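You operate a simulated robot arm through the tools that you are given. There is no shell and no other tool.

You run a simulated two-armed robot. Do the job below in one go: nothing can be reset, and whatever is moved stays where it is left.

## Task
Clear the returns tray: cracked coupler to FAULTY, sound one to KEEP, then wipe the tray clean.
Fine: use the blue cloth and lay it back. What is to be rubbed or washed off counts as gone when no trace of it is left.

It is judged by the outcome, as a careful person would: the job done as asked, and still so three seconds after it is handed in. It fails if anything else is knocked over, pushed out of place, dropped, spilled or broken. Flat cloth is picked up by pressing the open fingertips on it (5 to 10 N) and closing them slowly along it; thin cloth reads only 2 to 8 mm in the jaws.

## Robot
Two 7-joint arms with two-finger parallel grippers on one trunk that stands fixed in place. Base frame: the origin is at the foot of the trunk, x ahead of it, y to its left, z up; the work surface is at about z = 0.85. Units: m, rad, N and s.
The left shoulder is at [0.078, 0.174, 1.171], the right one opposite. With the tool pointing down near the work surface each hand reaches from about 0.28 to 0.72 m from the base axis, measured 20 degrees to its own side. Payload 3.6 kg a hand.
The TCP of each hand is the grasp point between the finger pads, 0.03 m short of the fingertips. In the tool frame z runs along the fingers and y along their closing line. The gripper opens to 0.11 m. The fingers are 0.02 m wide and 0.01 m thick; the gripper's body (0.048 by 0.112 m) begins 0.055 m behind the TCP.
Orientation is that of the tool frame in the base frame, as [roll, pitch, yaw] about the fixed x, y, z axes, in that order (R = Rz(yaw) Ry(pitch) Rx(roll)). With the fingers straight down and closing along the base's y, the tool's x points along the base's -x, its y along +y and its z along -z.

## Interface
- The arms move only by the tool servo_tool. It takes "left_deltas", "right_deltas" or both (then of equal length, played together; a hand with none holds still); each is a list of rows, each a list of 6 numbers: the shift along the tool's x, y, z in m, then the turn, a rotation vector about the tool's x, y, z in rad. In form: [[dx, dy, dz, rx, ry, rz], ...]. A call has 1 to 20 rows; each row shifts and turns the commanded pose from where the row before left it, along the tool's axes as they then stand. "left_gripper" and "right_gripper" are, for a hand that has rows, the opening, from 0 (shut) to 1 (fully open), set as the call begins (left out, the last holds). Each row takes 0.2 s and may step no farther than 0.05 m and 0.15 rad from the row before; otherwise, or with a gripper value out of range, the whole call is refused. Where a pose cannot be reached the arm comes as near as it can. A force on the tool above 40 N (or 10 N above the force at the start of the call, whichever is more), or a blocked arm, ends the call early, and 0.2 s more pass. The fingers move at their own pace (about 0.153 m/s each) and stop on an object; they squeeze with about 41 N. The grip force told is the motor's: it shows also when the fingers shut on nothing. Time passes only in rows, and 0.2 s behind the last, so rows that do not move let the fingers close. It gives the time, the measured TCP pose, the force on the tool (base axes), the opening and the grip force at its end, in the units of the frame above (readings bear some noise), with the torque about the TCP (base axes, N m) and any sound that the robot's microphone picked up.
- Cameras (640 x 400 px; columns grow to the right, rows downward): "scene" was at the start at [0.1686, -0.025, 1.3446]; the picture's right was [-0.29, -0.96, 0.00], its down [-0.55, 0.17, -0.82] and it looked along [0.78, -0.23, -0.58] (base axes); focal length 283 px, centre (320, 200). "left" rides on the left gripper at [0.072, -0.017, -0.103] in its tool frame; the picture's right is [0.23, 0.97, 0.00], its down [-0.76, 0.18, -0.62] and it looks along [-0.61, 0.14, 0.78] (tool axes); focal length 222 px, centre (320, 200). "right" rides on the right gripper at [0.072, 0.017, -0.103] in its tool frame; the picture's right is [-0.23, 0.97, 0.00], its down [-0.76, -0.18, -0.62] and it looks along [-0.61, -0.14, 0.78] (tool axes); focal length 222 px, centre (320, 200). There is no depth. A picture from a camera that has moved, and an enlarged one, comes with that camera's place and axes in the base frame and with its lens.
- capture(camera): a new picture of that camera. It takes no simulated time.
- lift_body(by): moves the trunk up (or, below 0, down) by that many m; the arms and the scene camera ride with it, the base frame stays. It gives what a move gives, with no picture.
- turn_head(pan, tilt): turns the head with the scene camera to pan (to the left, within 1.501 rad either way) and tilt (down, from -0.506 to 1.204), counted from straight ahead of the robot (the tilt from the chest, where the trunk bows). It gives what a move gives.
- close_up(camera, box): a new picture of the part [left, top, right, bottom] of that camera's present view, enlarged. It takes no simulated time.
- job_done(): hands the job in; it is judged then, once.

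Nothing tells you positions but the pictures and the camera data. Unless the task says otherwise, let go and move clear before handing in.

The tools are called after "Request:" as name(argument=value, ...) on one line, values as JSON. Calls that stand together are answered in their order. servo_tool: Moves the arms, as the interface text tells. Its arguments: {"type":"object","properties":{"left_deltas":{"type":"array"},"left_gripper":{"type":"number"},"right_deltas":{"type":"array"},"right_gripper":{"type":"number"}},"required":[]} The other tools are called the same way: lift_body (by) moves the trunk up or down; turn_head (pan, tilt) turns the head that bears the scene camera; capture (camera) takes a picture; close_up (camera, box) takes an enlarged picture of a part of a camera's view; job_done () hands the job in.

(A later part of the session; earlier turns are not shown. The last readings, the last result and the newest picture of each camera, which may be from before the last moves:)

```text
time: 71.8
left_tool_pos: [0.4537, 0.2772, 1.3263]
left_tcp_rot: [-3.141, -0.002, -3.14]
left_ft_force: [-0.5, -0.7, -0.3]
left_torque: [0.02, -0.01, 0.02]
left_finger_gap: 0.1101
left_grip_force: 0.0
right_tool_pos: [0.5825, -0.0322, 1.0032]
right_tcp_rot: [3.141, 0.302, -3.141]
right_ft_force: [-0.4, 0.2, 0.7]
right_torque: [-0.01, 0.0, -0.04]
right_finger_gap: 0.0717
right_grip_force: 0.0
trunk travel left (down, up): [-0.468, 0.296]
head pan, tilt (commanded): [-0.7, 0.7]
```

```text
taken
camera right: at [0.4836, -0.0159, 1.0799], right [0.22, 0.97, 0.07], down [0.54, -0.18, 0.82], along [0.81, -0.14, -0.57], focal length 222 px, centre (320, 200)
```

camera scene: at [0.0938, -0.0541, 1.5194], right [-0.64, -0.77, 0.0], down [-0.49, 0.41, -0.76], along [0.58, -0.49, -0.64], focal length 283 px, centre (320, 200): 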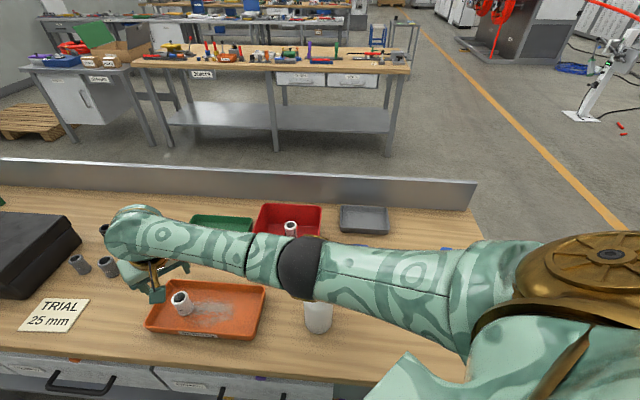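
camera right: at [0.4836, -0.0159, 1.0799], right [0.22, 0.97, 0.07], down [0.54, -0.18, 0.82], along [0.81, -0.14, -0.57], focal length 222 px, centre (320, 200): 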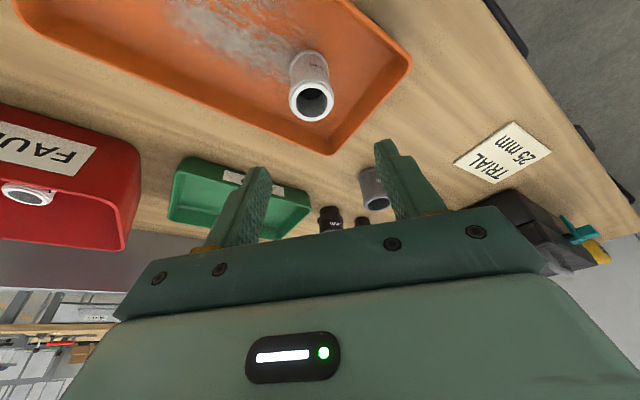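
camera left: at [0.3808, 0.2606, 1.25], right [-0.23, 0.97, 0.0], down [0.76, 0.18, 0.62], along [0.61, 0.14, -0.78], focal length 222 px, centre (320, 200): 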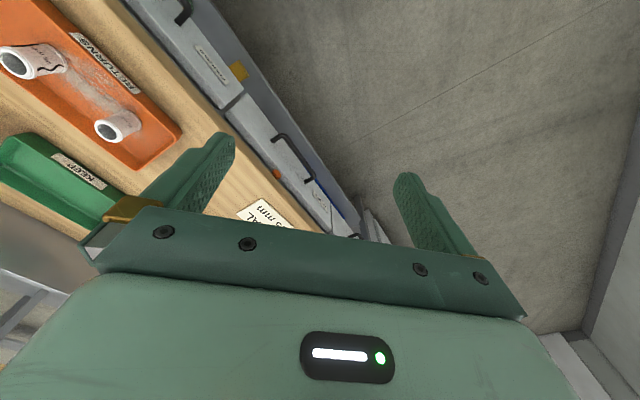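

The elbow is about 6 cm above the bottle now but would sag further. I'll raise the trunk another 4 cm so the arm works straighter, then continue down.

Request:
lift_body(by=0.04)

Request:
servo_tool(right_deltas=[[0.01064, 0, 0.0344, 0, 0, 0], [0.01064, 0, 0.0344, 0, 0, 0], [0.00591, 0, 0.0191, 0, 0, 0], [0, 0, 0, 0, 0, 0]])

Request:
capture(camera="scene")

Request:
capture(camera="right")

```text
time: 72.7
left_tool_pos: [0.4532, 0.2775, 1.3653]
left_tcp_rot: [3.141, -0.003, -3.141]
left_ft_force: [0.7, 0.0, -0.2]
left_torque: [-0.01, 0.0, -0.02]
left_finger_gap: 0.1099
left_grip_force: 0.0
right_tool_pos: [0.583, -0.0321, 1.0421]
right_tcp_rot: [-3.14, 0.301, 3.141]
right_ft_force: [0.5, -0.9, 0.2]
right_torque: [-0.03, 0.01, 0.0]
right_finger_gap: 0.0715
right_grip_force: 0.1
trunk travel left (down, up): [-0.508, 0.256]
head pan, tilt (commanded): [-0.7, 0.7]
```

```text
time: 73.7
left_tool_pos: [0.4535, 0.2773, 1.3653]
left_tcp_rot: [-3.141, -0.001, -3.141]
left_ft_force: [0.6, -0.9, 0.2]
left_torque: [-0.02, -0.02, -0.02]
left_finger_gap: 0.1102
left_grip_force: 0.1
right_tool_pos: [0.5827, -0.0324, 0.9512]
right_tcp_rot: [3.141, 0.3, 3.141]
right_ft_force: [-0.6, 0.9, 0.2]
right_torque: [-0.02, -0.01, 0.04]
right_finger_gap: 0.0715
right_grip_force: 0.1
trunk travel left (down, up): [-0.508, 0.256]
head pan, tilt (commanded): [-0.7, 0.7]
```

```text
taken
camera scene: at [0.0874, -0.0541, 1.5596], right [-0.64, -0.77, 0.0], down [-0.49, 0.41, -0.76], along [0.58, -0.49, -0.64], focal length 283 px, centre (320, 200)
```

scene: 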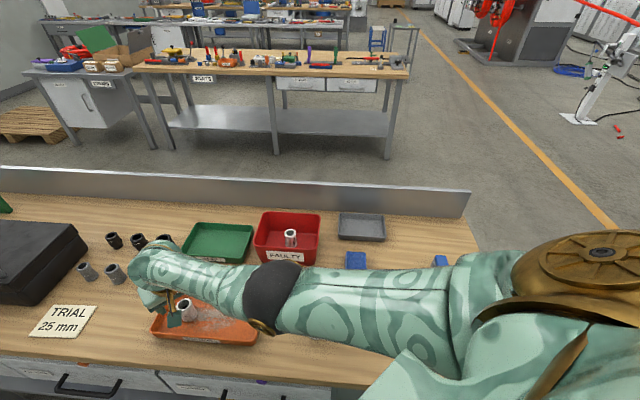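

```text
taken
camera right: at [0.4831, -0.0162, 1.0277], right [0.22, 0.97, 0.07], down [0.54, -0.18, 0.82], along [0.81, -0.14, -0.57], focal length 222 px, centre (320, 200)
```

right: 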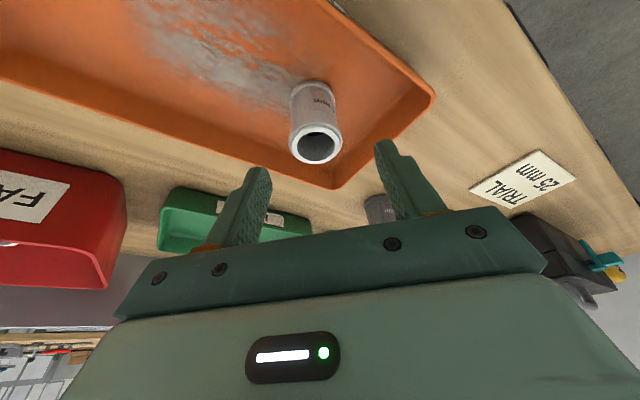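

The elbow has swung left, away from the bottle, so it's clear. I'll finish the descent onto the sound coupler.

Request:
servo_tool(right_deltas=[[0.0059, 0, 0.0191, 0, 0, 0], [0.0059, 0, 0.0191, 0, 0, 0], [0.0041, 0, 0.0134, 0, 0, 0], [0, 0, 0, 0, 0, 0]])

Request:
capture(camera="right")

Request:
capture(camera="scene")

```text
time: 74.7
left_tool_pos: [0.4527, 0.2781, 1.3665]
left_tcp_rot: [-3.141, 0.001, -3.138]
left_ft_force: [0.2, 0.0, -0.2]
left_torque: [-0.01, 0.0, 0.01]
left_finger_gap: 0.1097
left_grip_force: 0.1
right_tool_pos: [0.5711, -0.0524, 0.9109]
right_tcp_rot: [3.141, 0.299, 3.141]
right_ft_force: [-0.2, -0.2, -0.4]
right_torque: [0.03, -0.01, -0.04]
right_finger_gap: 0.0717
right_grip_force: 0.2
right hand out of reach, approached as far as the arm can: row 1, 2, 3
trunk travel left (down, up): [-0.508, 0.256]
head pan, tilt (commanded): [-0.7, 0.7]
```

```text
taken
camera right: at [0.4714, -0.0357, 0.9882], right [0.22, 0.97, 0.07], down [0.54, -0.18, 0.82], along [0.81, -0.14, -0.57], focal length 222 px, centre (320, 200)
```

right: 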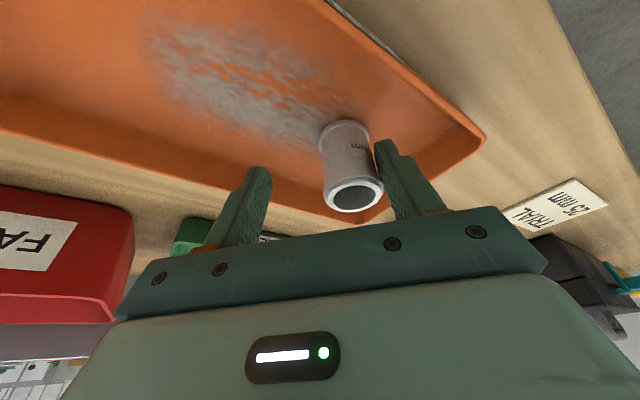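

```text
taken
camera scene: at [0.0874, -0.0541, 1.5596], right [-0.64, -0.77, 0.0], down [-0.49, 0.41, -0.76], along [0.58, -0.49, -0.64], focal length 283 px, centre (320, 200)
```

scene: 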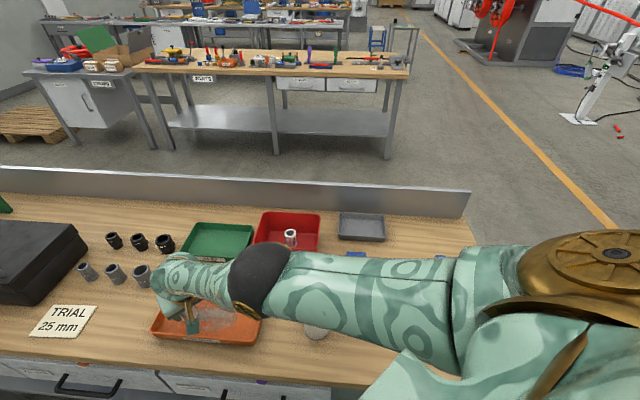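

The arm ran short and drifted about 2 cm right, with a finger now close to the coupler. I'll go straight up first, re-centre, and lower the trunk 4 cm so the pose is reachable.

Request:
servo_tool(right_deltas=[[-0.0089, 0, -0.0287, 0, 0, 0], [-0.0089, 0, -0.0287, 0, 0, 0], [-0.0074, 0, -0.0239, 0, 0, 0], [-0.0115, 0.02, 0.0035, 0, 0, 0], [0, 0, 0, 0, 0, 0]])

Request:
capture(camera="right")

```text
time: 75.9
left_tool_pos: [0.4532, 0.2774, 1.3653]
left_tcp_rot: [3.141, 0.0, 3.141]
left_ft_force: [-0.5, -0.1, -0.1]
left_torque: [-0.01, 0.04, -0.01]
left_finger_gap: 0.1099
left_grip_force: 0.1
right_tool_pos: [0.6053, -0.0352, 0.9823]
right_tcp_rot: [-3.14, 0.3, -3.141]
right_ft_force: [0.0, 1.3, 0.3]
right_torque: [0.0, 0.0, -0.01]
right_finger_gap: 0.0715
right_grip_force: 0.1
right hand out of reach, approached as far as the arm can: row 1, 2, 3, 4
trunk travel left (down, up): [-0.508, 0.256]
head pan, tilt (commanded): [-0.7, 0.7]
```

```text
taken
camera right: at [0.5052, -0.0195, 1.061], right [0.22, 0.97, 0.07], down [0.54, -0.18, 0.82], along [0.81, -0.14, -0.57], focal length 222 px, centre (320, 200)
```

right: 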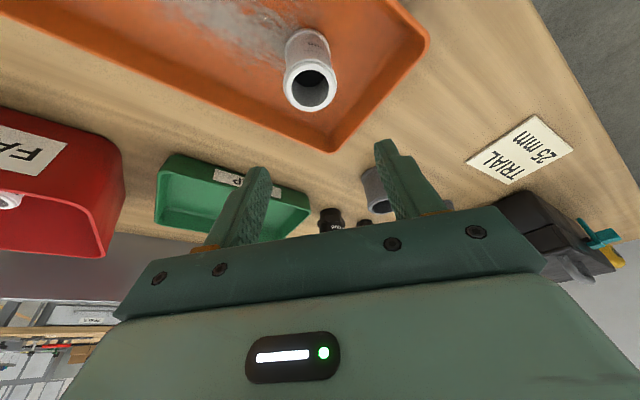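

The coupler hasn't moved; the arm was hitting the shoulder's inward limit because it was too straight. I'll rise a bit, lower the trunk back 4 cm so the elbow can bend outward again, and look.

Request:
servo_tool(right_deltas=[[0.0102, 0.001, -0.0348, 0, 0, 0], [0.0014, 0.001, -0.032, 0, 0, 0], [0, 0, 0, 0, 0, 0]])

Request:
lift_body(by=-0.04)

Request:
capture(camera="scene")

```text
time: 76.7
left_tool_pos: [0.4529, 0.2785, 1.365]
left_tcp_rot: [3.14, 0.0, -3.139]
left_ft_force: [1.2, 0.1, 0.2]
left_torque: [0.06, 0.0, 0.02]
left_finger_gap: 0.1097
left_grip_force: 0.1
right_tool_pos: [0.6124, -0.0184, 1.0286]
right_tcp_rot: [3.141, 0.299, 3.141]
right_ft_force: [-0.1, -0.6, 0.0]
right_torque: [0.01, 0.03, -0.01]
right_finger_gap: 0.0716
right_grip_force: 0.1
right hand out of reach, approached as far as the arm can: row 1, 2
trunk travel left (down, up): [-0.508, 0.256]
head pan, tilt (commanded): [-0.7, 0.7]
```

```text
time: 77.5
left_tool_pos: [0.4511, 0.278, 1.3257]
left_tcp_rot: [-3.141, 0.0, -3.141]
left_ft_force: [-0.1, 0.3, -0.2]
left_torque: [0.03, 0.0, 0.02]
left_finger_gap: 0.11
left_grip_force: 0.0
right_tool_pos: [0.6144, -0.0181, 0.9836]
right_tcp_rot: [-3.139, 0.289, 3.141]
right_ft_force: [0.5, -0.6, 0.0]
right_torque: [-0.02, -0.04, 0.03]
right_finger_gap: 0.0714
right_grip_force: 0.1
trunk travel left (down, up): [-0.468, 0.296]
head pan, tilt (commanded): [-0.7, 0.7]
```

```text
taken
camera scene: at [0.0932, -0.0542, 1.5195], right [-0.64, -0.77, 0.0], down [-0.49, 0.41, -0.76], along [0.59, -0.49, -0.64], focal length 283 px, centre (320, 200)
```

scene: 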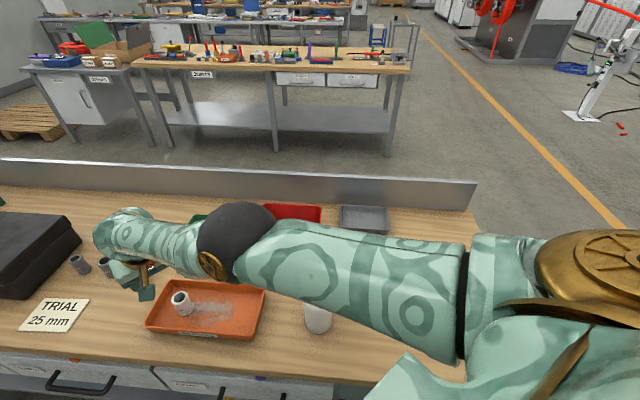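

The arm is straight and against its inward limit. A better plan is to pick the sound coupler with the tool leaning left so the wrist stays further right. First I'll back the hand up and right to the comfortable spot above the empty half of the tray.

Request:
servo_tool(right_deltas=[[0.014, -0.0204, -0.0252, 0, 0, 0], [0.014, -0.0204, -0.0252, 0, 0, 0], [0.014, -0.0204, -0.0252, 0, 0, 0], [0.014, -0.0204, -0.0252, 0, 0, 0], [0.014, -0.0204, -0.0252, 0, 0, 0], [0, 0, 0, 0, 0.1, 0], [0, 0, 0, 0, 0.1, 0], [0, 0, 0, 0, 0.1, 0], [0, 0, 0, 0, 0, 0]])

Request:
capture(camera="scene")

```text
time: 79.5
left_tool_pos: [0.4525, 0.2778, 1.325]
left_tcp_rot: [-3.141, 0.001, -3.14]
left_ft_force: [0.2, 0.6, 0.4]
left_torque: [-0.02, -0.02, 0.03]
left_finger_gap: 0.1098
left_grip_force: 0.1
right_tool_pos: [0.6129, -0.1204, 1.0599]
right_tcp_rot: [-3.139, -0.013, -3.141]
right_ft_force: [-0.1, -0.6, 0.3]
right_torque: [-0.02, 0.0, 0.02]
right_finger_gap: 0.0714
right_grip_force: 0.0
right hand out of reach, approached as far as the arm can: row 1, 2, 3, 4, 5, 6, 7, 8
trunk travel left (down, up): [-0.468, 0.296]
head pan, tilt (commanded): [-0.7, 0.7]
```

```text
taken
camera scene: at [0.0939, -0.0535, 1.5194], right [-0.64, -0.77, 0.0], down [-0.49, 0.41, -0.76], along [0.58, -0.49, -0.64], focal length 283 px, centre (320, 200)
```

scene: 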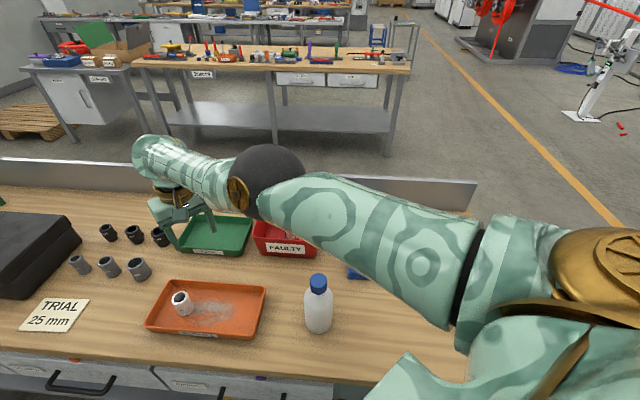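

The arm has gone fully straight, which blocks pulling back. I'll nudge down and back together to start the elbow bending again. Below this spot is only empty bench between the trays.

Request:
servo_tool(right_deltas=[[0.01, 0, 0.02, 0, 0, 0], [0.02, 0, 0.02, 0, 0, 0], [0.03, 0, 0.01, 0, 0, 0], [0, 0, 0, 0, 0, 0]])

Request:
capture(camera="scene")

```text
time: 80.5
left_tool_pos: [0.4523, 0.2779, 1.3259]
left_tcp_rot: [3.14, -0.001, -3.14]
left_ft_force: [-0.1, 0.2, 0.7]
left_torque: [0.0, -0.04, 0.01]
left_finger_gap: 0.11
left_grip_force: 0.2
right_tool_pos: [0.5952, -0.11, 0.999]
right_tcp_rot: [-3.141, -0.014, 3.142]
right_ft_force: [-0.2, -0.2, -1.0]
right_torque: [0.0, -0.01, 0.05]
right_finger_gap: 0.0716
right_grip_force: 0.0
right hand out of reach, approached as far as the arm can: row 1, 2, 3
trunk travel left (down, up): [-0.468, 0.296]
head pan, tilt (commanded): [-0.7, 0.7]
```

```text
taken
camera scene: at [0.094, -0.0542, 1.5194], right [-0.64, -0.77, 0.0], down [-0.49, 0.41, -0.76], along [0.58, -0.49, -0.64], focal length 283 px, centre (320, 200)
```

scene: 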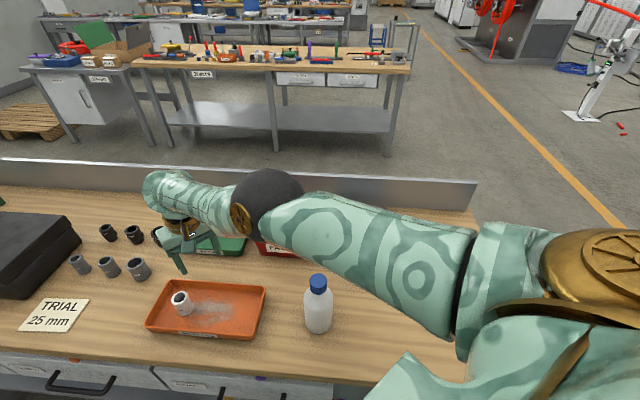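

It's still locked straight. Leaning the fingers back toward me couples directly into elbow flexion, so I'll combine a small backward lean with pulling back.

Request:
servo_tool(right_deltas=[[0.03, 0, -0.01, 0, 0.12, 0], [0.035, 0, -0.01, 0, 0.12, 0], [0.04, 0, -0.01, 0, 0.12, 0], [0.04, 0, 0, 0, 0.12, 0], [0, 0, 0, 0, 0, 0]])

Request:
capture(camera="scene")

```text
time: 81.7
left_tool_pos: [0.4524, 0.2787, 1.3264]
left_tcp_rot: [-3.141, 0.0, -3.141]
left_ft_force: [0.1, -0.3, 0.5]
left_torque: [0.04, -0.01, 0.01]
left_finger_gap: 0.1099
left_grip_force: 0.0
right_tool_pos: [0.5103, -0.0952, 1.0439]
right_tcp_rot: [-3.14, -0.494, 3.14]
right_ft_force: [-0.5, -0.4, -0.3]
right_torque: [-0.01, 0.0, -0.01]
right_finger_gap: 0.0715
right_grip_force: 0.0
right hand out of reach, approached as far as the arm can: row 1, 2, 3, 4
trunk travel left (down, up): [-0.468, 0.296]
head pan, tilt (commanded): [-0.7, 0.7]
```

```text
taken
camera scene: at [0.0941, -0.0542, 1.5193], right [-0.64, -0.77, 0.0], down [-0.49, 0.41, -0.76], along [0.58, -0.49, -0.64], focal length 283 px, centre (320, 200)
```

scene: 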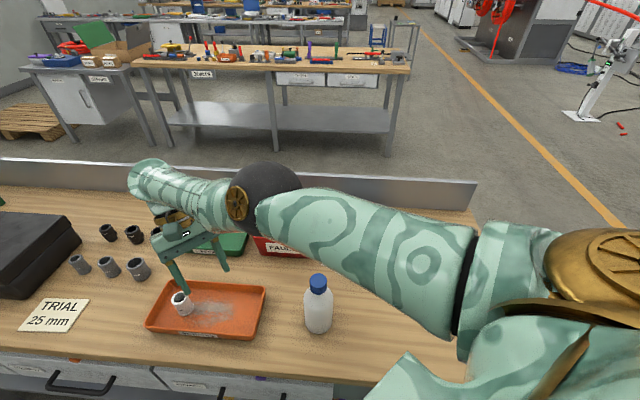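

The elbow still hasn't flexed. Since the shoulder can't rotate further inward, asking the hand to go left and back should force the elbow to bend, so I'll try that at a safe height.

Request:
servo_tool(right_deltas=[[0.0217, 0.03, 0.023, 0, 0, 0], [0.0217, 0.03, 0.023, 0, 0, 0], [0.0217, 0.03, 0.013, 0, 0, 0], [0.0217, 0.02, 0.013, 0, 0, 0], [0, 0, 0, 0, 0, 0]])

Request:
capture(camera="scene")

```text
time: 82.9
left_tool_pos: [0.4524, 0.2778, 1.3266]
left_tcp_rot: [3.141, 0.001, -3.14]
left_ft_force: [-0.1, -0.7, 0.4]
left_torque: [-0.02, 0.03, 0.02]
left_finger_gap: 0.1099
left_grip_force: 0.1
right_tool_pos: [0.4666, -0.0045, 1.0048]
right_tcp_rot: [-3.138, -0.49, 3.141]
right_ft_force: [0.0, -0.3, -0.7]
right_torque: [-0.01, -0.03, 0.0]
right_finger_gap: 0.0715
right_grip_force: 0.0
right hand out of reach, approached as far as the arm can: row 1, 2, 3, 4
trunk travel left (down, up): [-0.468, 0.296]
head pan, tilt (commanded): [-0.7, 0.7]
```

```text
taken
camera scene: at [0.0938, -0.0537, 1.5194], right [-0.64, -0.77, 0.0], down [-0.49, 0.41, -0.76], along [0.58, -0.49, -0.64], focal length 283 px, centre (320, 200)
```

scene: 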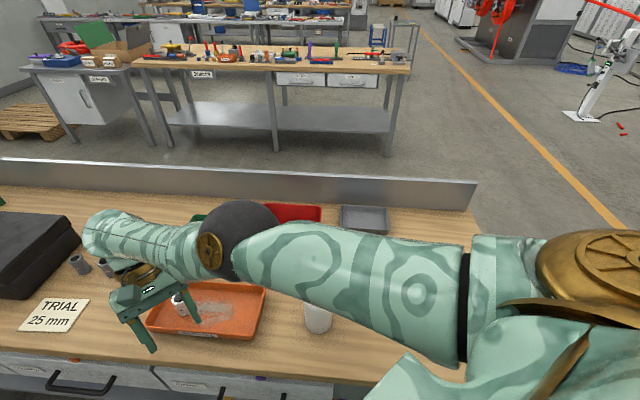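

The arm is still straight with the shoulder swinging freely. I'll request a longer sustained pull-back, over open bench front at z≈1.0, so the solver has enough pull to bend the elbow.

Request:
servo_tool(right_deltas=[[0.0211, -0.01, 0.0024, 0, 0, 0], [0.0211, -0.01, 0.0024, 0, 0, 0], [0.0211, -0.01, 0.0024, 0, 0, 0], [0.0211, -0.01, 0.0024, 0, 0, 0], [0.0211, 0, 0.0024, 0, 0, 0], [0, 0, 0, 0, 0, 0], [0, 0, 0, 0, 0, 0], [0, 0, 0, 0, 0, 0], [0, 0, 0, 0, 0, 0]])

Request:
capture(camera="scene")

```text
time: 84.9
left_tool_pos: [0.4535, 0.2786, 1.3266]
left_tcp_rot: [3.141, 0.001, -3.138]
left_ft_force: [0.0, -1.0, 0.1]
left_torque: [0.0, 0.01, 0.0]
left_finger_gap: 0.11
left_grip_force: 0.1
right_tool_pos: [0.4681, -0.0049, 1.0051]
right_tcp_rot: [-3.14, -0.492, 3.141]
right_ft_force: [-0.3, 0.1, -0.6]
right_torque: [-0.04, 0.01, 0.0]
right_finger_gap: 0.0716
right_grip_force: 0.1
right hand out of reach, approached as far as the arm can: row 1, 2, 3, 4, 5
trunk travel left (down, up): [-0.468, 0.296]
head pan, tilt (commanded): [-0.7, 0.7]
```

```text
taken
camera scene: at [0.0939, -0.054, 1.5194], right [-0.64, -0.77, 0.0], down [-0.49, 0.41, -0.76], along [0.58, -0.49, -0.64], focal length 283 px, centre (320, 200)
```

scene: 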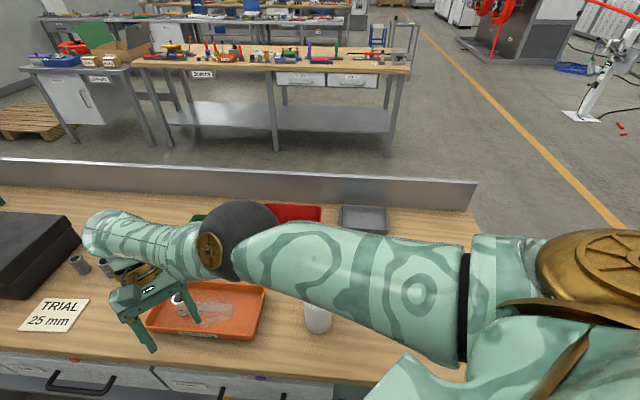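

No motion at all, so it's a true singular lock. Earlier, at the right side, a mostly sideways move with only slight retraction unlocked it. I'll give vertical room by raising the trunk, then move mainly in the elbow's bending direction (down-left) with slight retraction.

Request:
lift_body(by=0.12)

Request:
servo_tool(right_deltas=[[0.0083, 0.0115, 0.0329, 0, 0, 0], [0.0083, 0.0115, 0.0329, 0, 0, 0], [0.0083, 0.0115, 0.0329, 0, 0, 0], [0.0083, 0.0115, 0.0329, 0, 0, 0], [0, 0, 0, 0, 0, 0]])

Request:
capture(camera="scene")

```text
time: 86.4
left_tool_pos: [0.4535, 0.2774, 1.4447]
left_tcp_rot: [-3.141, -0.001, -3.14]
left_ft_force: [0.3, -0.1, -0.5]
left_torque: [-0.03, 0.01, -0.02]
left_finger_gap: 0.11
left_grip_force: 0.1
right_tool_pos: [0.4669, -0.0048, 1.1343]
right_tcp_rot: [-3.141, -0.466, -3.141]
right_ft_force: [1.2, -0.3, 0.2]
right_torque: [0.01, 0.0, 0.0]
right_finger_gap: 0.0713
right_grip_force: 0.0
trunk travel left (down, up): [-0.588, 0.176]
head pan, tilt (commanded): [-0.7, 0.7]
```

```text
time: 87.6
left_tool_pos: [0.4524, 0.279, 1.4458]
left_tcp_rot: [-3.14, -0.001, -3.139]
left_ft_force: [0.1, 0.4, 0.1]
left_torque: [0.01, 0.02, 0.0]
left_finger_gap: 0.1101
left_grip_force: 0.1
right_tool_pos: [0.4174, 0.0093, 1.0411]
right_tcp_rot: [-3.139, -0.466, -3.141]
right_ft_force: [-0.2, -0.2, 0.0]
right_torque: [0.0, -0.01, -0.03]
right_finger_gap: 0.0712
right_grip_force: 0.0
right hand out of reach, approached as far as the arm can: row 1, 2, 3, 4
trunk travel left (down, up): [-0.588, 0.176]
head pan, tilt (commanded): [-0.7, 0.7]
```

```text
taken
camera scene: at [0.0797, -0.0537, 1.64], right [-0.64, -0.77, 0.0], down [-0.49, 0.41, -0.76], along [0.58, -0.49, -0.64], focal length 283 px, centre (320, 200)
```

scene: 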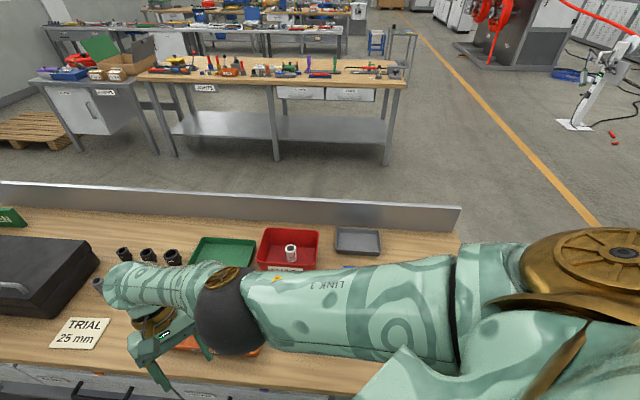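

The elbow cap now faces up, so the bend direction is to the left. I'll move mainly left with slight retraction; the left hand is far above.

Request:
servo_tool(right_deltas=[[0.0208, 0.027, 0.0053, 0, 0, 0], [0.0208, 0.027, 0.0053, 0, 0, 0], [0.0208, 0.027, 0.0053, 0, 0, 0], [0.0208, 0.027, 0.0053, 0, 0, 0], [0, 0, 0, 0, 0, 0]])

Request:
capture(camera="scene")

```text
time: 88.8
left_tool_pos: [0.4527, 0.2778, 1.4454]
left_tcp_rot: [-3.141, -0.001, -3.141]
left_ft_force: [0.3, 0.5, -0.7]
left_torque: [0.03, -0.01, -0.01]
left_finger_gap: 0.11
left_grip_force: 0.0
right_tool_pos: [0.4179, 0.0076, 1.0414]
right_tcp_rot: [-3.139, -0.465, -3.141]
right_ft_force: [-0.8, 0.1, 0.9]
right_torque: [-0.03, -0.02, 0.01]
right_finger_gap: 0.0715
right_grip_force: 0.2
right hand out of reach, approached as far as the arm can: row 1, 2, 3, 4
trunk travel left (down, up): [-0.588, 0.176]
head pan, tilt (commanded): [-0.7, 0.7]
```

```text
taken
camera scene: at [0.0796, -0.054, 1.6399], right [-0.64, -0.77, 0.0], down [-0.49, 0.41, -0.76], along [0.58, -0.49, -0.64], focal length 283 px, centre (320, 200)
```

scene: 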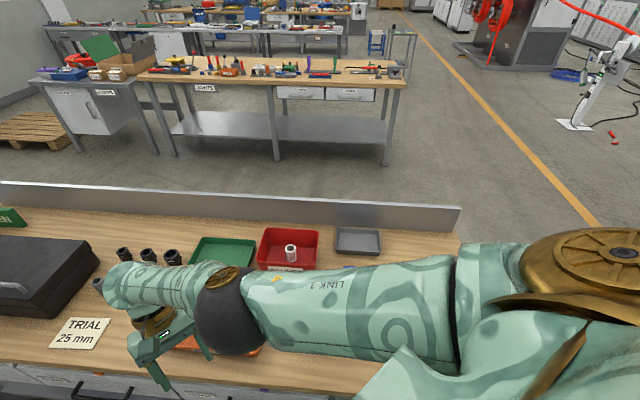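

I think the elbow has slipped slightly past straight (hyperextended), which explains the lock: pulling back only presses it into its stop. I'll undo the lean, extend outward to truly straighten it, and swing right while straight, before bending it the proper way.

Request:
servo_tool(right_deltas=[[-0.0256, 0, -0.0015, 0, -0.1165, 0], [-0.0256, 0, -0.0015, 0, -0.1165, 0], [-0.0256, 0, -0.0015, 0, -0.1165, 0], [-0.0256, 0, -0.0015, 0, -0.1165, 0], [-0.03, 0.01, 0, 0, 0, 0], [-0.02, 0, 0, 0, 0, 0], [0, 0, 0, 0, 0, 0]])

Request:
capture(camera="scene")

```text
time: 90.4
left_tool_pos: [0.4534, 0.277, 1.445]
left_tcp_rot: [3.141, -0.001, -3.138]
left_ft_force: [0.7, -1.3, -0.6]
left_torque: [0.0, -0.03, -0.05]
left_finger_gap: 0.1101
left_grip_force: 0.1
right_tool_pos: [0.511, -0.002, 1.0206]
right_tcp_rot: [3.141, 0.0, 3.14]
right_ft_force: [1.0, 0.3, -0.6]
right_torque: [0.0, -0.01, 0.0]
right_finger_gap: 0.0716
right_grip_force: 0.0
right hand out of reach, approached as far as the arm can: row 2, 3, 5, 6
trunk travel left (down, up): [-0.588, 0.176]
head pan, tilt (commanded): [-0.7, 0.7]
```

```text
taken
camera scene: at [0.0797, -0.0543, 1.6399], right [-0.64, -0.77, 0.0], down [-0.49, 0.41, -0.76], along [0.58, -0.49, -0.64], focal length 283 px, centre (320, 200)
```

scene: 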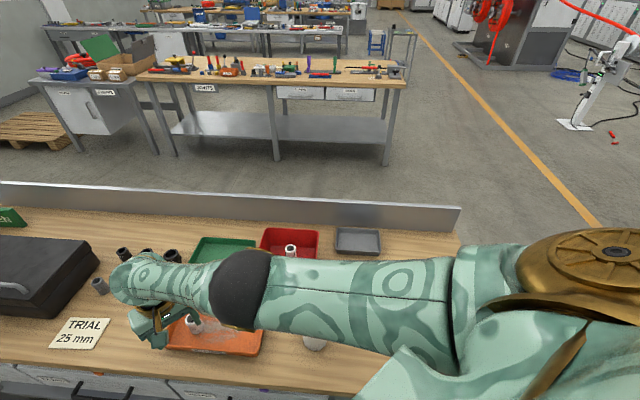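

Tool is vertical again. Now I'll swing right along the reach boundary, slightly outside it, so the arm stays straight and away from the inward limit.

Request:
servo_tool(right_deltas=[[-0.0128, -0.0344, -0.002, 0, 0, 0], [-0.0128, -0.0344, -0.002, 0, 0, 0], [-0.0128, -0.0344, -0.002, 0, 0, 0], [-0.0128, -0.0344, -0.002, 0, 0, 0], [-0.0128, -0.0344, -0.002, 0, 0, 0], [0, 0, 0, 0, 0, 0]])

Request:
capture(camera="scene")

```text
time: 91.8
left_tool_pos: [0.4534, 0.2792, 1.4454]
left_tcp_rot: [-3.141, 0.0, -3.139]
left_ft_force: [0.2, 0.0, -0.6]
left_torque: [0.04, -0.01, 0.0]
left_finger_gap: 0.1102
left_grip_force: 0.1
right_tool_pos: [0.5657, -0.1775, 1.0315]
right_tcp_rot: [-3.139, 0.0, -3.141]
right_ft_force: [-0.7, 0.7, 0.0]
right_torque: [0.01, 0.01, 0.0]
right_finger_gap: 0.0716
right_grip_force: 0.0
right hand out of reach, approached as far as the arm can: row 5
trunk travel left (down, up): [-0.588, 0.176]
head pan, tilt (commanded): [-0.7, 0.7]
```

```text
taken
camera scene: at [0.0795, -0.053, 1.64], right [-0.64, -0.77, 0.0], down [-0.49, 0.41, -0.77], along [0.58, -0.49, -0.64], focal length 283 px, centre (320, 200)
```

scene: 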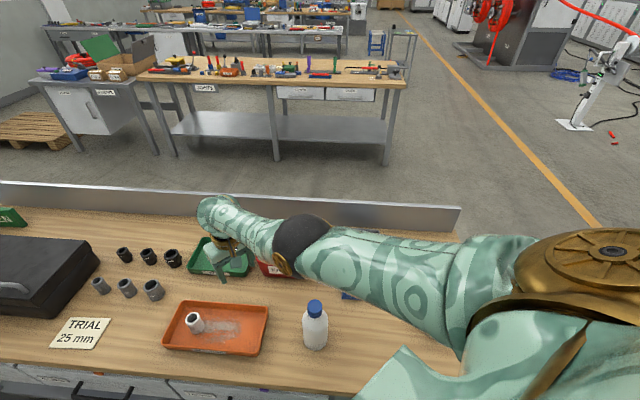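

Only the last step fell short, so it's moving freely along the boundary now. From the elbow cap's direction, the proper bend is downward. I'll raise the trunk for room, then move mostly down with slight retraction.

Request:
lift_body(by=0.12)

Request:
servo_tool(right_deltas=[[0.015, -0.012, 0.03, 0, 0, 0], [0.0225, -0.0126, 0.026, 0, 0, 0], [0.0225, -0.0126, 0.026, 0, 0, 0], [0.0225, -0.0126, 0.026, 0, 0, 0], [0, 0, 0, 0, 0, 0]])

Request:
capture(camera="scene")

```text
time: 93.3
left_tool_pos: [0.4533, 0.278, 1.5661]
left_tcp_rot: [-3.141, -0.001, -3.14]
left_ft_force: [0.0, 0.2, 0.4]
left_torque: [-0.03, 0.0, -0.01]
left_finger_gap: 0.1097
left_grip_force: 0.1
right_tool_pos: [0.5675, -0.1823, 1.1561]
right_tcp_rot: [-3.139, 0.004, 3.139]
right_ft_force: [-0.4, -0.7, 0.1]
right_torque: [-0.02, 0.02, -0.03]
right_finger_gap: 0.0714
right_grip_force: 0.0
trunk travel left (down, up): [-0.708, 0.056]
head pan, tilt (commanded): [-0.7, 0.7]
```

```text
time: 94.5
left_tool_pos: [0.4538, 0.2776, 1.5667]
left_tcp_rot: [3.14, 0.001, -3.139]
left_ft_force: [0.4, -0.5, 0.0]
left_torque: [-0.01, 0.0, 0.02]
left_finger_gap: 0.1102
left_grip_force: 0.1
right_tool_pos: [0.4865, -0.2306, 1.0487]
right_tcp_rot: [-3.139, 0.004, 3.14]
right_ft_force: [0.0, 0.8, 0.4]
right_torque: [0.01, -0.03, -0.03]
right_finger_gap: 0.0714
right_grip_force: 0.1
trunk travel left (down, up): [-0.708, 0.056]
head pan, tilt (commanded): [-0.7, 0.7]
```

```text
taken
camera scene: at [0.0763, -0.0539, 1.76], right [-0.64, -0.77, 0.0], down [-0.49, 0.41, -0.76], along [0.58, -0.49, -0.64], focal length 283 px, centre (320, 200)
```

scene: 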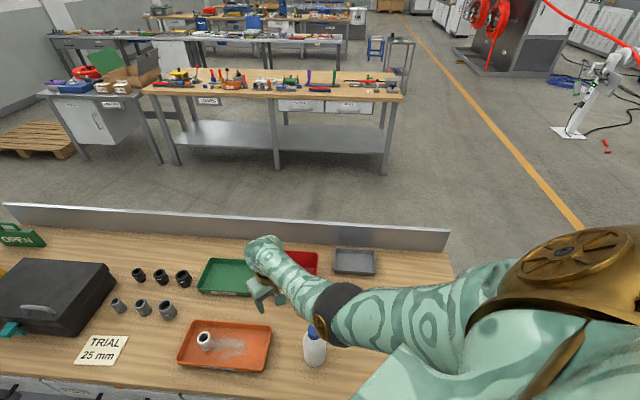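

It moved freely without any limit, so the elbow is bending properly again. I'll retract and raise the hand while lowering the trunk in stages.

Request:
servo_tool(right_deltas=[[0.02, -0.004, -0.02, 0, 0, 0], [0.02, -0.004, -0.03, 0, 0, 0], [0.02, -0.004, -0.035, 0, 0, 0], [0, 0, -0.045, 0, 0, 0], [0, 0, -0.045, 0, 0, 0], [0, 0, 0, 0, 0, 0]])

Request:
lift_body(by=-0.15)

Request:
capture(camera="scene")

```text
time: 95.5
left_tool_pos: [0.4543, 0.2766, 1.5663]
left_tcp_rot: [-3.141, 0.001, -3.14]
left_ft_force: [-0.1, 0.3, -0.5]
left_torque: [0.01, 0.03, 0.0]
left_finger_gap: 0.11
left_grip_force: 0.0
right_tool_pos: [0.4219, -0.3353, 1.1796]
right_tcp_rot: [-2.982, 0.007, 3.077]
right_ft_force: [0.5, 0.1, 0.5]
right_torque: [0.04, 0.02, 0.01]
right_finger_gap: 0.0717
right_grip_force: 0.1
trunk travel left (down, up): [-0.708, 0.056]
head pan, tilt (commanded): [-0.7, 0.7]
stopped in row 5 (right hand): the arm was blocked; the commanded pose is now the measured one
```

```text
time: 97.3
left_tool_pos: [0.4539, 0.278, 1.4166]
left_tcp_rot: [-3.141, 0.001, -3.139]
left_ft_force: [0.2, -0.5, 0.3]
left_torque: [0.02, -0.01, -0.01]
left_finger_gap: 0.1101
left_grip_force: 0.0
right_tool_pos: [0.4142, -0.3967, 1.0418]
right_tcp_rot: [-2.882, 0.018, 3.026]
right_ft_force: [-0.4, 0.0, -0.1]
right_torque: [-0.04, 0.02, 0.01]
right_finger_gap: 0.0716
right_grip_force: 0.0
trunk travel left (down, up): [-0.558, 0.206]
head pan, tilt (commanded): [-0.7, 0.7]
```

```text
taken
camera scene: at [0.0816, -0.0541, 1.61], right [-0.64, -0.77, 0.0], down [-0.49, 0.41, -0.76], along [0.58, -0.49, -0.64], focal length 283 px, centre (320, 200)
```

scene: 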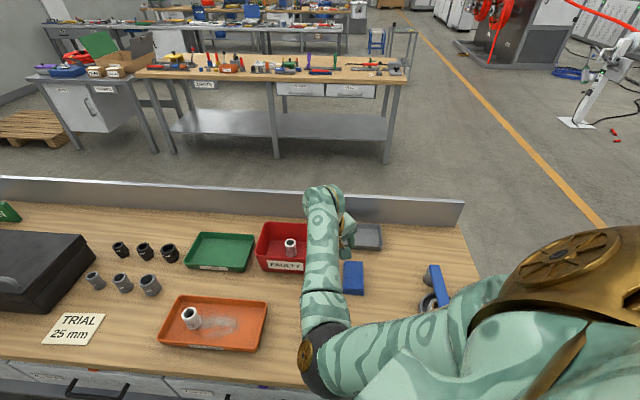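

The arm reported being blocked and the hand has shifted; the elbow has come down in front. I need to see what is touching what before moving again.

Request:
capture(camera="right")

Request:
capture(camera="left")

Request:
close_up(camera="scene", box=[240, 180, 480, 400])

```text
taken
camera right: at [0.3465, -0.3446, 1.1357], right [0.34, 0.91, -0.25], down [0.74, -0.1, 0.66], along [0.58, -0.41, -0.71], focal length 222 px, centre (320, 200)
```

right: 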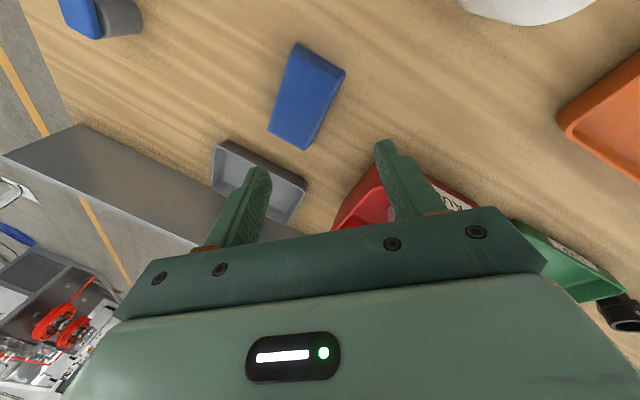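

```text
taken
camera left: at [0.3807, 0.2608, 1.5202], right [-0.23, 0.97, 0.0], down [0.76, 0.18, 0.62], along [0.61, 0.14, -0.78], focal length 222 px, centre (320, 200)
```

left: 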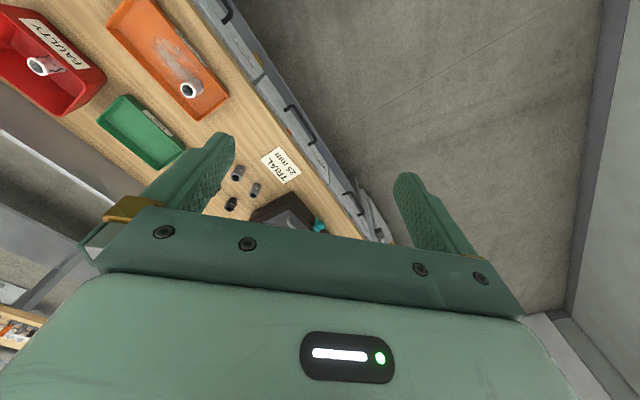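

```text
1.82 times, centred on (360, 290) of scene
camera zoom: at [0.0816, -0.0541, 1.61], right [-0.64, -0.77, 0.0], down [-0.49, 0.41, -0.76], along [0.58, -0.49, -0.64], focal length 514 px, centre (247, 36)
```

zoom: 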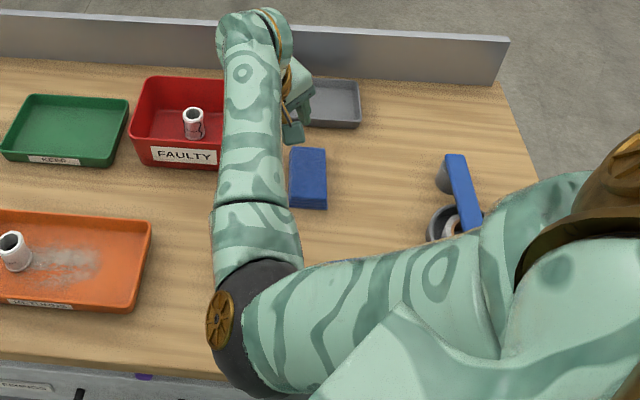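

The bottle still stands in place, and nothing is touching: the arm swung to an elbow-down posture during a posture jump. I'll straighten the tool first, then redo the outward-right extension to get back to the good elbow-right posture that worked for the first pick.

Request:
servo_tool(right_deltas=[[0, 0, 0, -0.13, 0, 0], [0, 0, 0, -0.13, 0.018, 0], [0, 0, 0, 0, 0, 0]])

Request:
turn_head(pan=-1.1, tilt=0.8)

Request:
capture(camera="scene")

```text
time: 98.1
left_tool_pos: [0.453, 0.2788, 1.4155]
left_tcp_rot: [-3.141, 0.0, -3.139]
left_ft_force: [0.3, -0.2, 0.5]
left_torque: [0.0, -0.01, -0.01]
left_finger_gap: 0.1099
left_grip_force: 0.0
right_tool_pos: [0.4208, -0.3465, 1.031]
right_tcp_rot: [3.06, -0.01, 3.063]
right_ft_force: [0.1, -0.1, 0.1]
right_torque: [0.04, 0.0, -0.02]
right_finger_gap: 0.0715
right_grip_force: 0.0
trunk travel left (down, up): [-0.558, 0.206]
head pan, tilt (commanded): [-0.7, 0.7]
```

```text
time: 99.0
left_tool_pos: [0.4536, 0.278, 1.4162]
left_tcp_rot: [3.141, -0.001, -3.14]
left_ft_force: [0.2, 0.3, -0.5]
left_torque: [-0.02, -0.02, 0.0]
left_finger_gap: 0.1099
left_grip_force: 0.0
right_tool_pos: [0.4214, -0.3459, 1.0311]
right_tcp_rot: [3.055, -0.005, 3.067]
right_ft_force: [0.5, -0.7, 0.0]
right_torque: [0.0, 0.01, 0.0]
right_finger_gap: 0.0714
right_grip_force: 0.1
trunk travel left (down, up): [-0.558, 0.206]
head pan, tilt (commanded): [-1.1, 0.799]
```

```text
taken
camera scene: at [0.0536, -0.0712, 1.6016], right [-0.89, -0.45, 0.0], down [-0.33, 0.64, -0.7], along [0.32, -0.62, -0.72], focal length 283 px, centre (320, 200)
```

scene: 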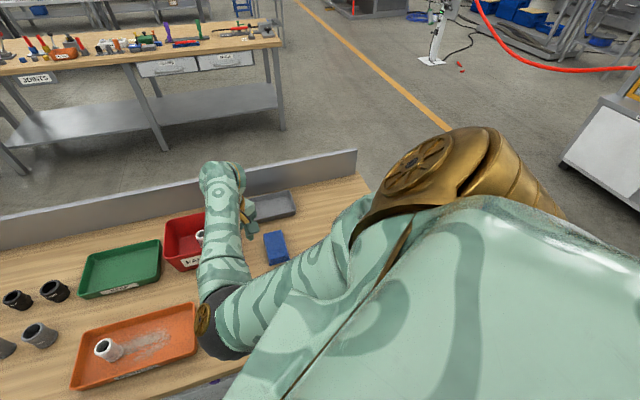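

Posture is now elbow-down and well bent. Checking the geometry, this posture keeps the elbow left of the bottle for every remaining step if I use a slight lean, so I'll keep it. First I'll straighten the tool, raise the hand, and lower the trunk to a middle height.

Request:
servo_tool(right_deltas=[[0, 0, -0.03, 0.043, 0, 0], [0, 0, -0.035, 0.043, 0, 0], [0, 0, -0.035, 0, 0, 0], [0, 0, 0, 0, 0, 0]])

Request:
capture(camera="scene")

```text
time: 100.0
left_tool_pos: [0.4528, 0.2755, 1.415]
left_tcp_rot: [-3.141, 0.002, -3.14]
left_ft_force: [-0.4, -0.5, -0.9]
left_torque: [0.01, -0.01, 0.02]
left_finger_gap: 0.1103
left_grip_force: 0.0
right_tool_pos: [0.42, -0.3451, 1.1286]
right_tcp_rot: [3.137, -0.012, 3.073]
right_ft_force: [-0.4, 1.0, -0.4]
right_torque: [0.0, -0.02, 0.02]
right_finger_gap: 0.0714
right_grip_force: 0.0
trunk travel left (down, up): [-0.558, 0.206]
head pan, tilt (commanded): [-1.1, 0.799]
```

```text
taken
camera scene: at [0.0535, -0.0714, 1.6016], right [-0.89, -0.45, 0.0], down [-0.33, 0.64, -0.7], along [0.32, -0.62, -0.72], focal length 283 px, centre (320, 200)
```

scene: 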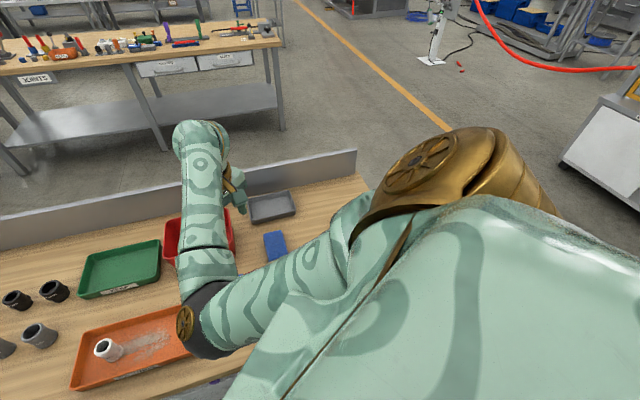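

Smooth and controlled now. I'll lower the trunk 10 cm and turn the jaws to close across the tray.

Request:
lift_body(by=-0.1)

Request:
servo_tool(right_deltas=[[0, 0, 0, 0, 0, -0.142], [0, 0, 0, 0, 0, -0.142], [0, 0, 0, 0, 0, -0.142], [0, 0, 0, 0, 0, -0.142], [0, 0, 0, 0, 0, -0.142], [0, 0, 0, 0, 0, -0.142], [0, 0, 0, 0, 0, 0]])

Request:
turn_head(pan=-0.8, tilt=0.8)

Request:
capture(camera="scene")

```text
time: 101.3
left_tool_pos: [0.4536, 0.2767, 1.3158]
left_tcp_rot: [3.14, 0.001, -3.141]
left_ft_force: [0.0, -0.4, -0.1]
left_torque: [-0.05, 0.0, -0.01]
left_finger_gap: 0.11
left_grip_force: 0.1
right_tool_pos: [0.4223, -0.3429, 1.0307]
right_tcp_rot: [3.131, -0.006, 3.075]
right_ft_force: [-0.3, 0.8, -0.3]
right_torque: [0.01, 0.0, -0.03]
right_finger_gap: 0.0717
right_grip_force: 0.0
trunk travel left (down, up): [-0.458, 0.306]
head pan, tilt (commanded): [-1.1, 0.799]
```

```text
time: 102.9
left_tool_pos: [0.4531, 0.2771, 1.315]
left_tcp_rot: [-3.141, 0.0, -3.14]
left_ft_force: [0.6, -0.5, 0.3]
left_torque: [-0.01, -0.01, 0.0]
left_finger_gap: 0.1099
left_grip_force: 0.0
right_tool_pos: [0.4225, -0.3441, 1.029]
right_tcp_rot: [3.129, 0.001, -2.357]
right_ft_force: [0.8, -0.2, -0.8]
right_torque: [0.01, -0.01, -0.02]
right_finger_gap: 0.0717
right_grip_force: 0.1
trunk travel left (down, up): [-0.458, 0.306]
head pan, tilt (commanded): [-1.1, 0.799]
```

```text
time: 103.7
left_tool_pos: [0.4526, 0.2773, 1.3157]
left_tcp_rot: [3.141, 0.001, -3.138]
left_ft_force: [0.1, 0.2, -0.2]
left_torque: [0.02, 0.0, -0.03]
left_finger_gap: 0.1099
left_grip_force: 0.0
right_tool_pos: [0.4218, -0.3433, 1.0299]
right_tcp_rot: [3.127, 0.0, -2.357]
right_ft_force: [-1.1, -0.8, 0.5]
right_torque: [-0.02, -0.01, 0.04]
right_finger_gap: 0.0718
right_grip_force: 0.1
trunk travel left (down, up): [-0.458, 0.306]
head pan, tilt (commanded): [-0.799, 0.799]
```

```text
taken
camera scene: at [0.087, -0.0574, 1.5011], right [-0.72, -0.7, 0.0], down [-0.5, 0.51, -0.7], along [0.49, -0.5, -0.72], focal length 283 px, centre (320, 200)
```

scene: 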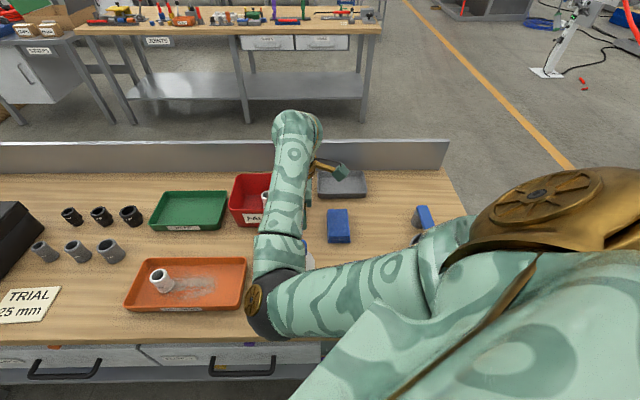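

The elbow sits left of the bottle with the forearm 9 cm above it. I'll move the hand left toward the tray and check halfway.

Request:
servo_tool(right_deltas=[[-0.0437, 0.01355, -0.0033, 0, 0, 0], [-0.0437, 0.01355, -0.0033, 0, 0, 0], [-0.0437, 0.01355, -0.0033, 0, 0, 0], [0, 0, 0, 0, 0, 0]])

Request:
capture(camera="scene")

```text
time: 104.7
left_tool_pos: [0.4524, 0.277, 1.3161]
left_tcp_rot: [-3.141, -0.001, -3.139]
left_ft_force: [0.0, -0.1, -0.6]
left_torque: [0.02, 0.0, 0.03]
left_finger_gap: 0.11
left_grip_force: 0.0
right_tool_pos: [0.4918, -0.2306, 1.0513]
right_tcp_rot: [-3.132, 0.011, -2.374]
right_ft_force: [-0.2, 0.2, 0.2]
right_torque: [0.01, 0.01, 0.02]
right_finger_gap: 0.0712
right_grip_force: 0.1
trunk travel left (down, up): [-0.458, 0.306]
head pan, tilt (commanded): [-0.799, 0.799]
```

```text
taken
camera scene: at [0.0867, -0.0578, 1.5011], right [-0.72, -0.7, 0.0], down [-0.5, 0.51, -0.7], along [0.49, -0.5, -0.72], focal length 283 px, centre (320, 200)
```

scene: 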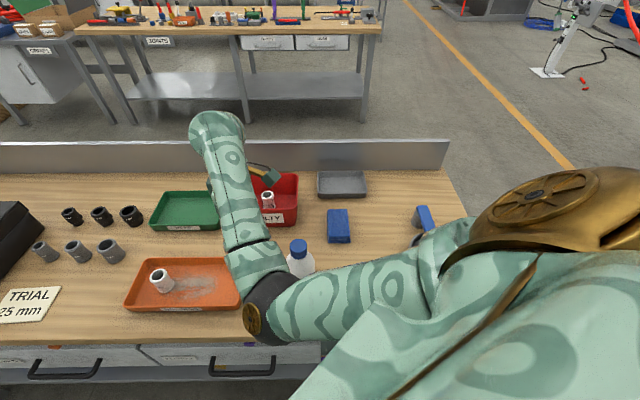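

The bottle is upright and undisturbed. I'll continue left over the tray.

Request:
servo_tool(right_deltas=[[-0.0437, 0.01355, 0, 0, 0, 0], [-0.0437, 0.01355, 0, 0, 0, 0], [-0.0437, 0.01355, 0, 0, 0, 0], [0, 0, 0, 0, 0, 0]])

Request:
capture(camera="scene")

```text
time: 105.7
left_tool_pos: [0.4533, 0.2767, 1.3162]
left_tcp_rot: [3.141, 0.0, -3.14]
left_ft_force: [-0.9, -1.0, -0.6]
left_torque: [0.01, -0.01, -0.02]
left_finger_gap: 0.1101
left_grip_force: 0.1
right_tool_pos: [0.5485, -0.0953, 1.0374]
right_tcp_rot: [3.12, 0.004, -2.351]
right_ft_force: [-0.2, 0.4, 1.0]
right_torque: [0.01, 0.0, -0.01]
right_finger_gap: 0.0717
right_grip_force: 0.1
trunk travel left (down, up): [-0.458, 0.306]
head pan, tilt (commanded): [-0.799, 0.799]
```

```text
taken
camera scene: at [0.0867, -0.0581, 1.501], right [-0.72, -0.7, 0.0], down [-0.5, 0.51, -0.7], along [0.49, -0.5, -0.72], focal length 283 px, centre (320, 200)
```

scene: 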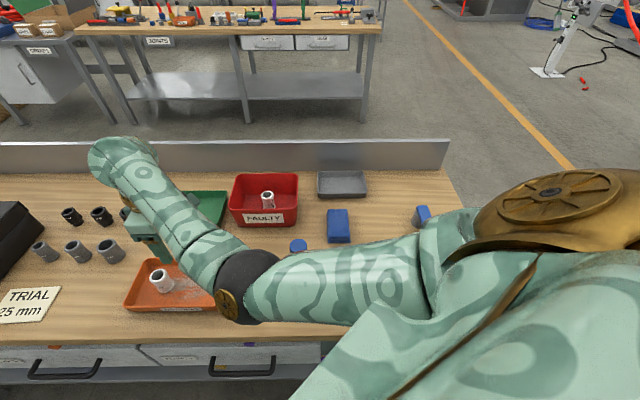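

The elbow-down posture is clear of the bottle. Now I'll lean the tool 0.3 rad toward the tray's long axis while moving above the sound coupler, with the jaws opened to about 55 mm to stay inside the tray walls.

Request:
servo_tool(right_deltas=[[-0.023, 0.0067, 0, 0.007, -0.1, 0], [-0.023, 0.0067, 0.004, 0.007, -0.1, 0], [-0.023, 0.0067, 0.004, 0.007, -0.1, 0], [0, 0, 0, 0, 0, 0]], right_gripper=0.5)

Request:
capture(camera="right")

Request:
capture(camera="scene")

```text
time: 106.7
left_tool_pos: [0.4545, 0.2786, 1.316]
left_tcp_rot: [-3.141, -0.001, -3.139]
left_ft_force: [-0.5, 0.2, 0.0]
left_torque: [0.02, -0.03, 0.0]
left_finger_gap: 0.1097
left_grip_force: 0.2
right_tool_pos: [0.5831, -0.0325, 1.0394]
right_tcp_rot: [-3.14, 0.304, -2.354]
right_ft_force: [-0.2, -0.4, 0.4]
right_torque: [0.01, 0.0, -0.01]
right_finger_gap: 0.0551
right_grip_force: 0.1
trunk travel left (down, up): [-0.458, 0.306]
head pan, tilt (commanded): [-0.799, 0.799]
```

```text
taken
camera right: at [0.5002, -0.0918, 1.1162], right [-0.54, 0.84, 0.07], down [0.51, 0.26, 0.82], along [0.67, 0.48, -0.56], focal length 222 px, centre (320, 200)
```

right: 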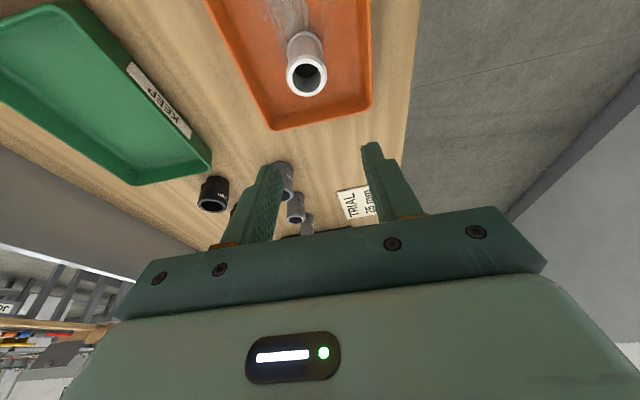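

```text
taken
camera scene: at [0.0871, -0.0574, 1.5011], right [-0.72, -0.7, 0.0], down [-0.5, 0.51, -0.7], along [0.49, -0.5, -0.72], focal length 283 px, centre (320, 200)
```

scene: 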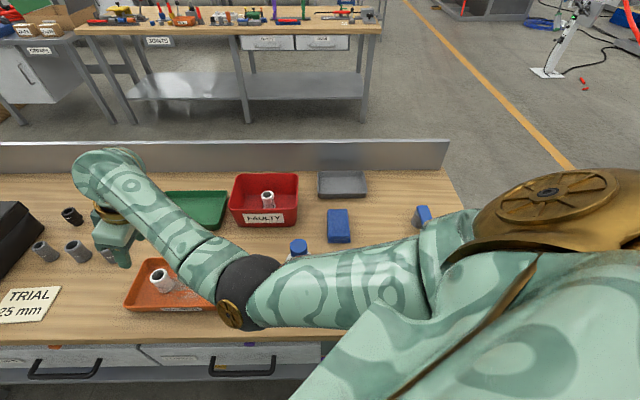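

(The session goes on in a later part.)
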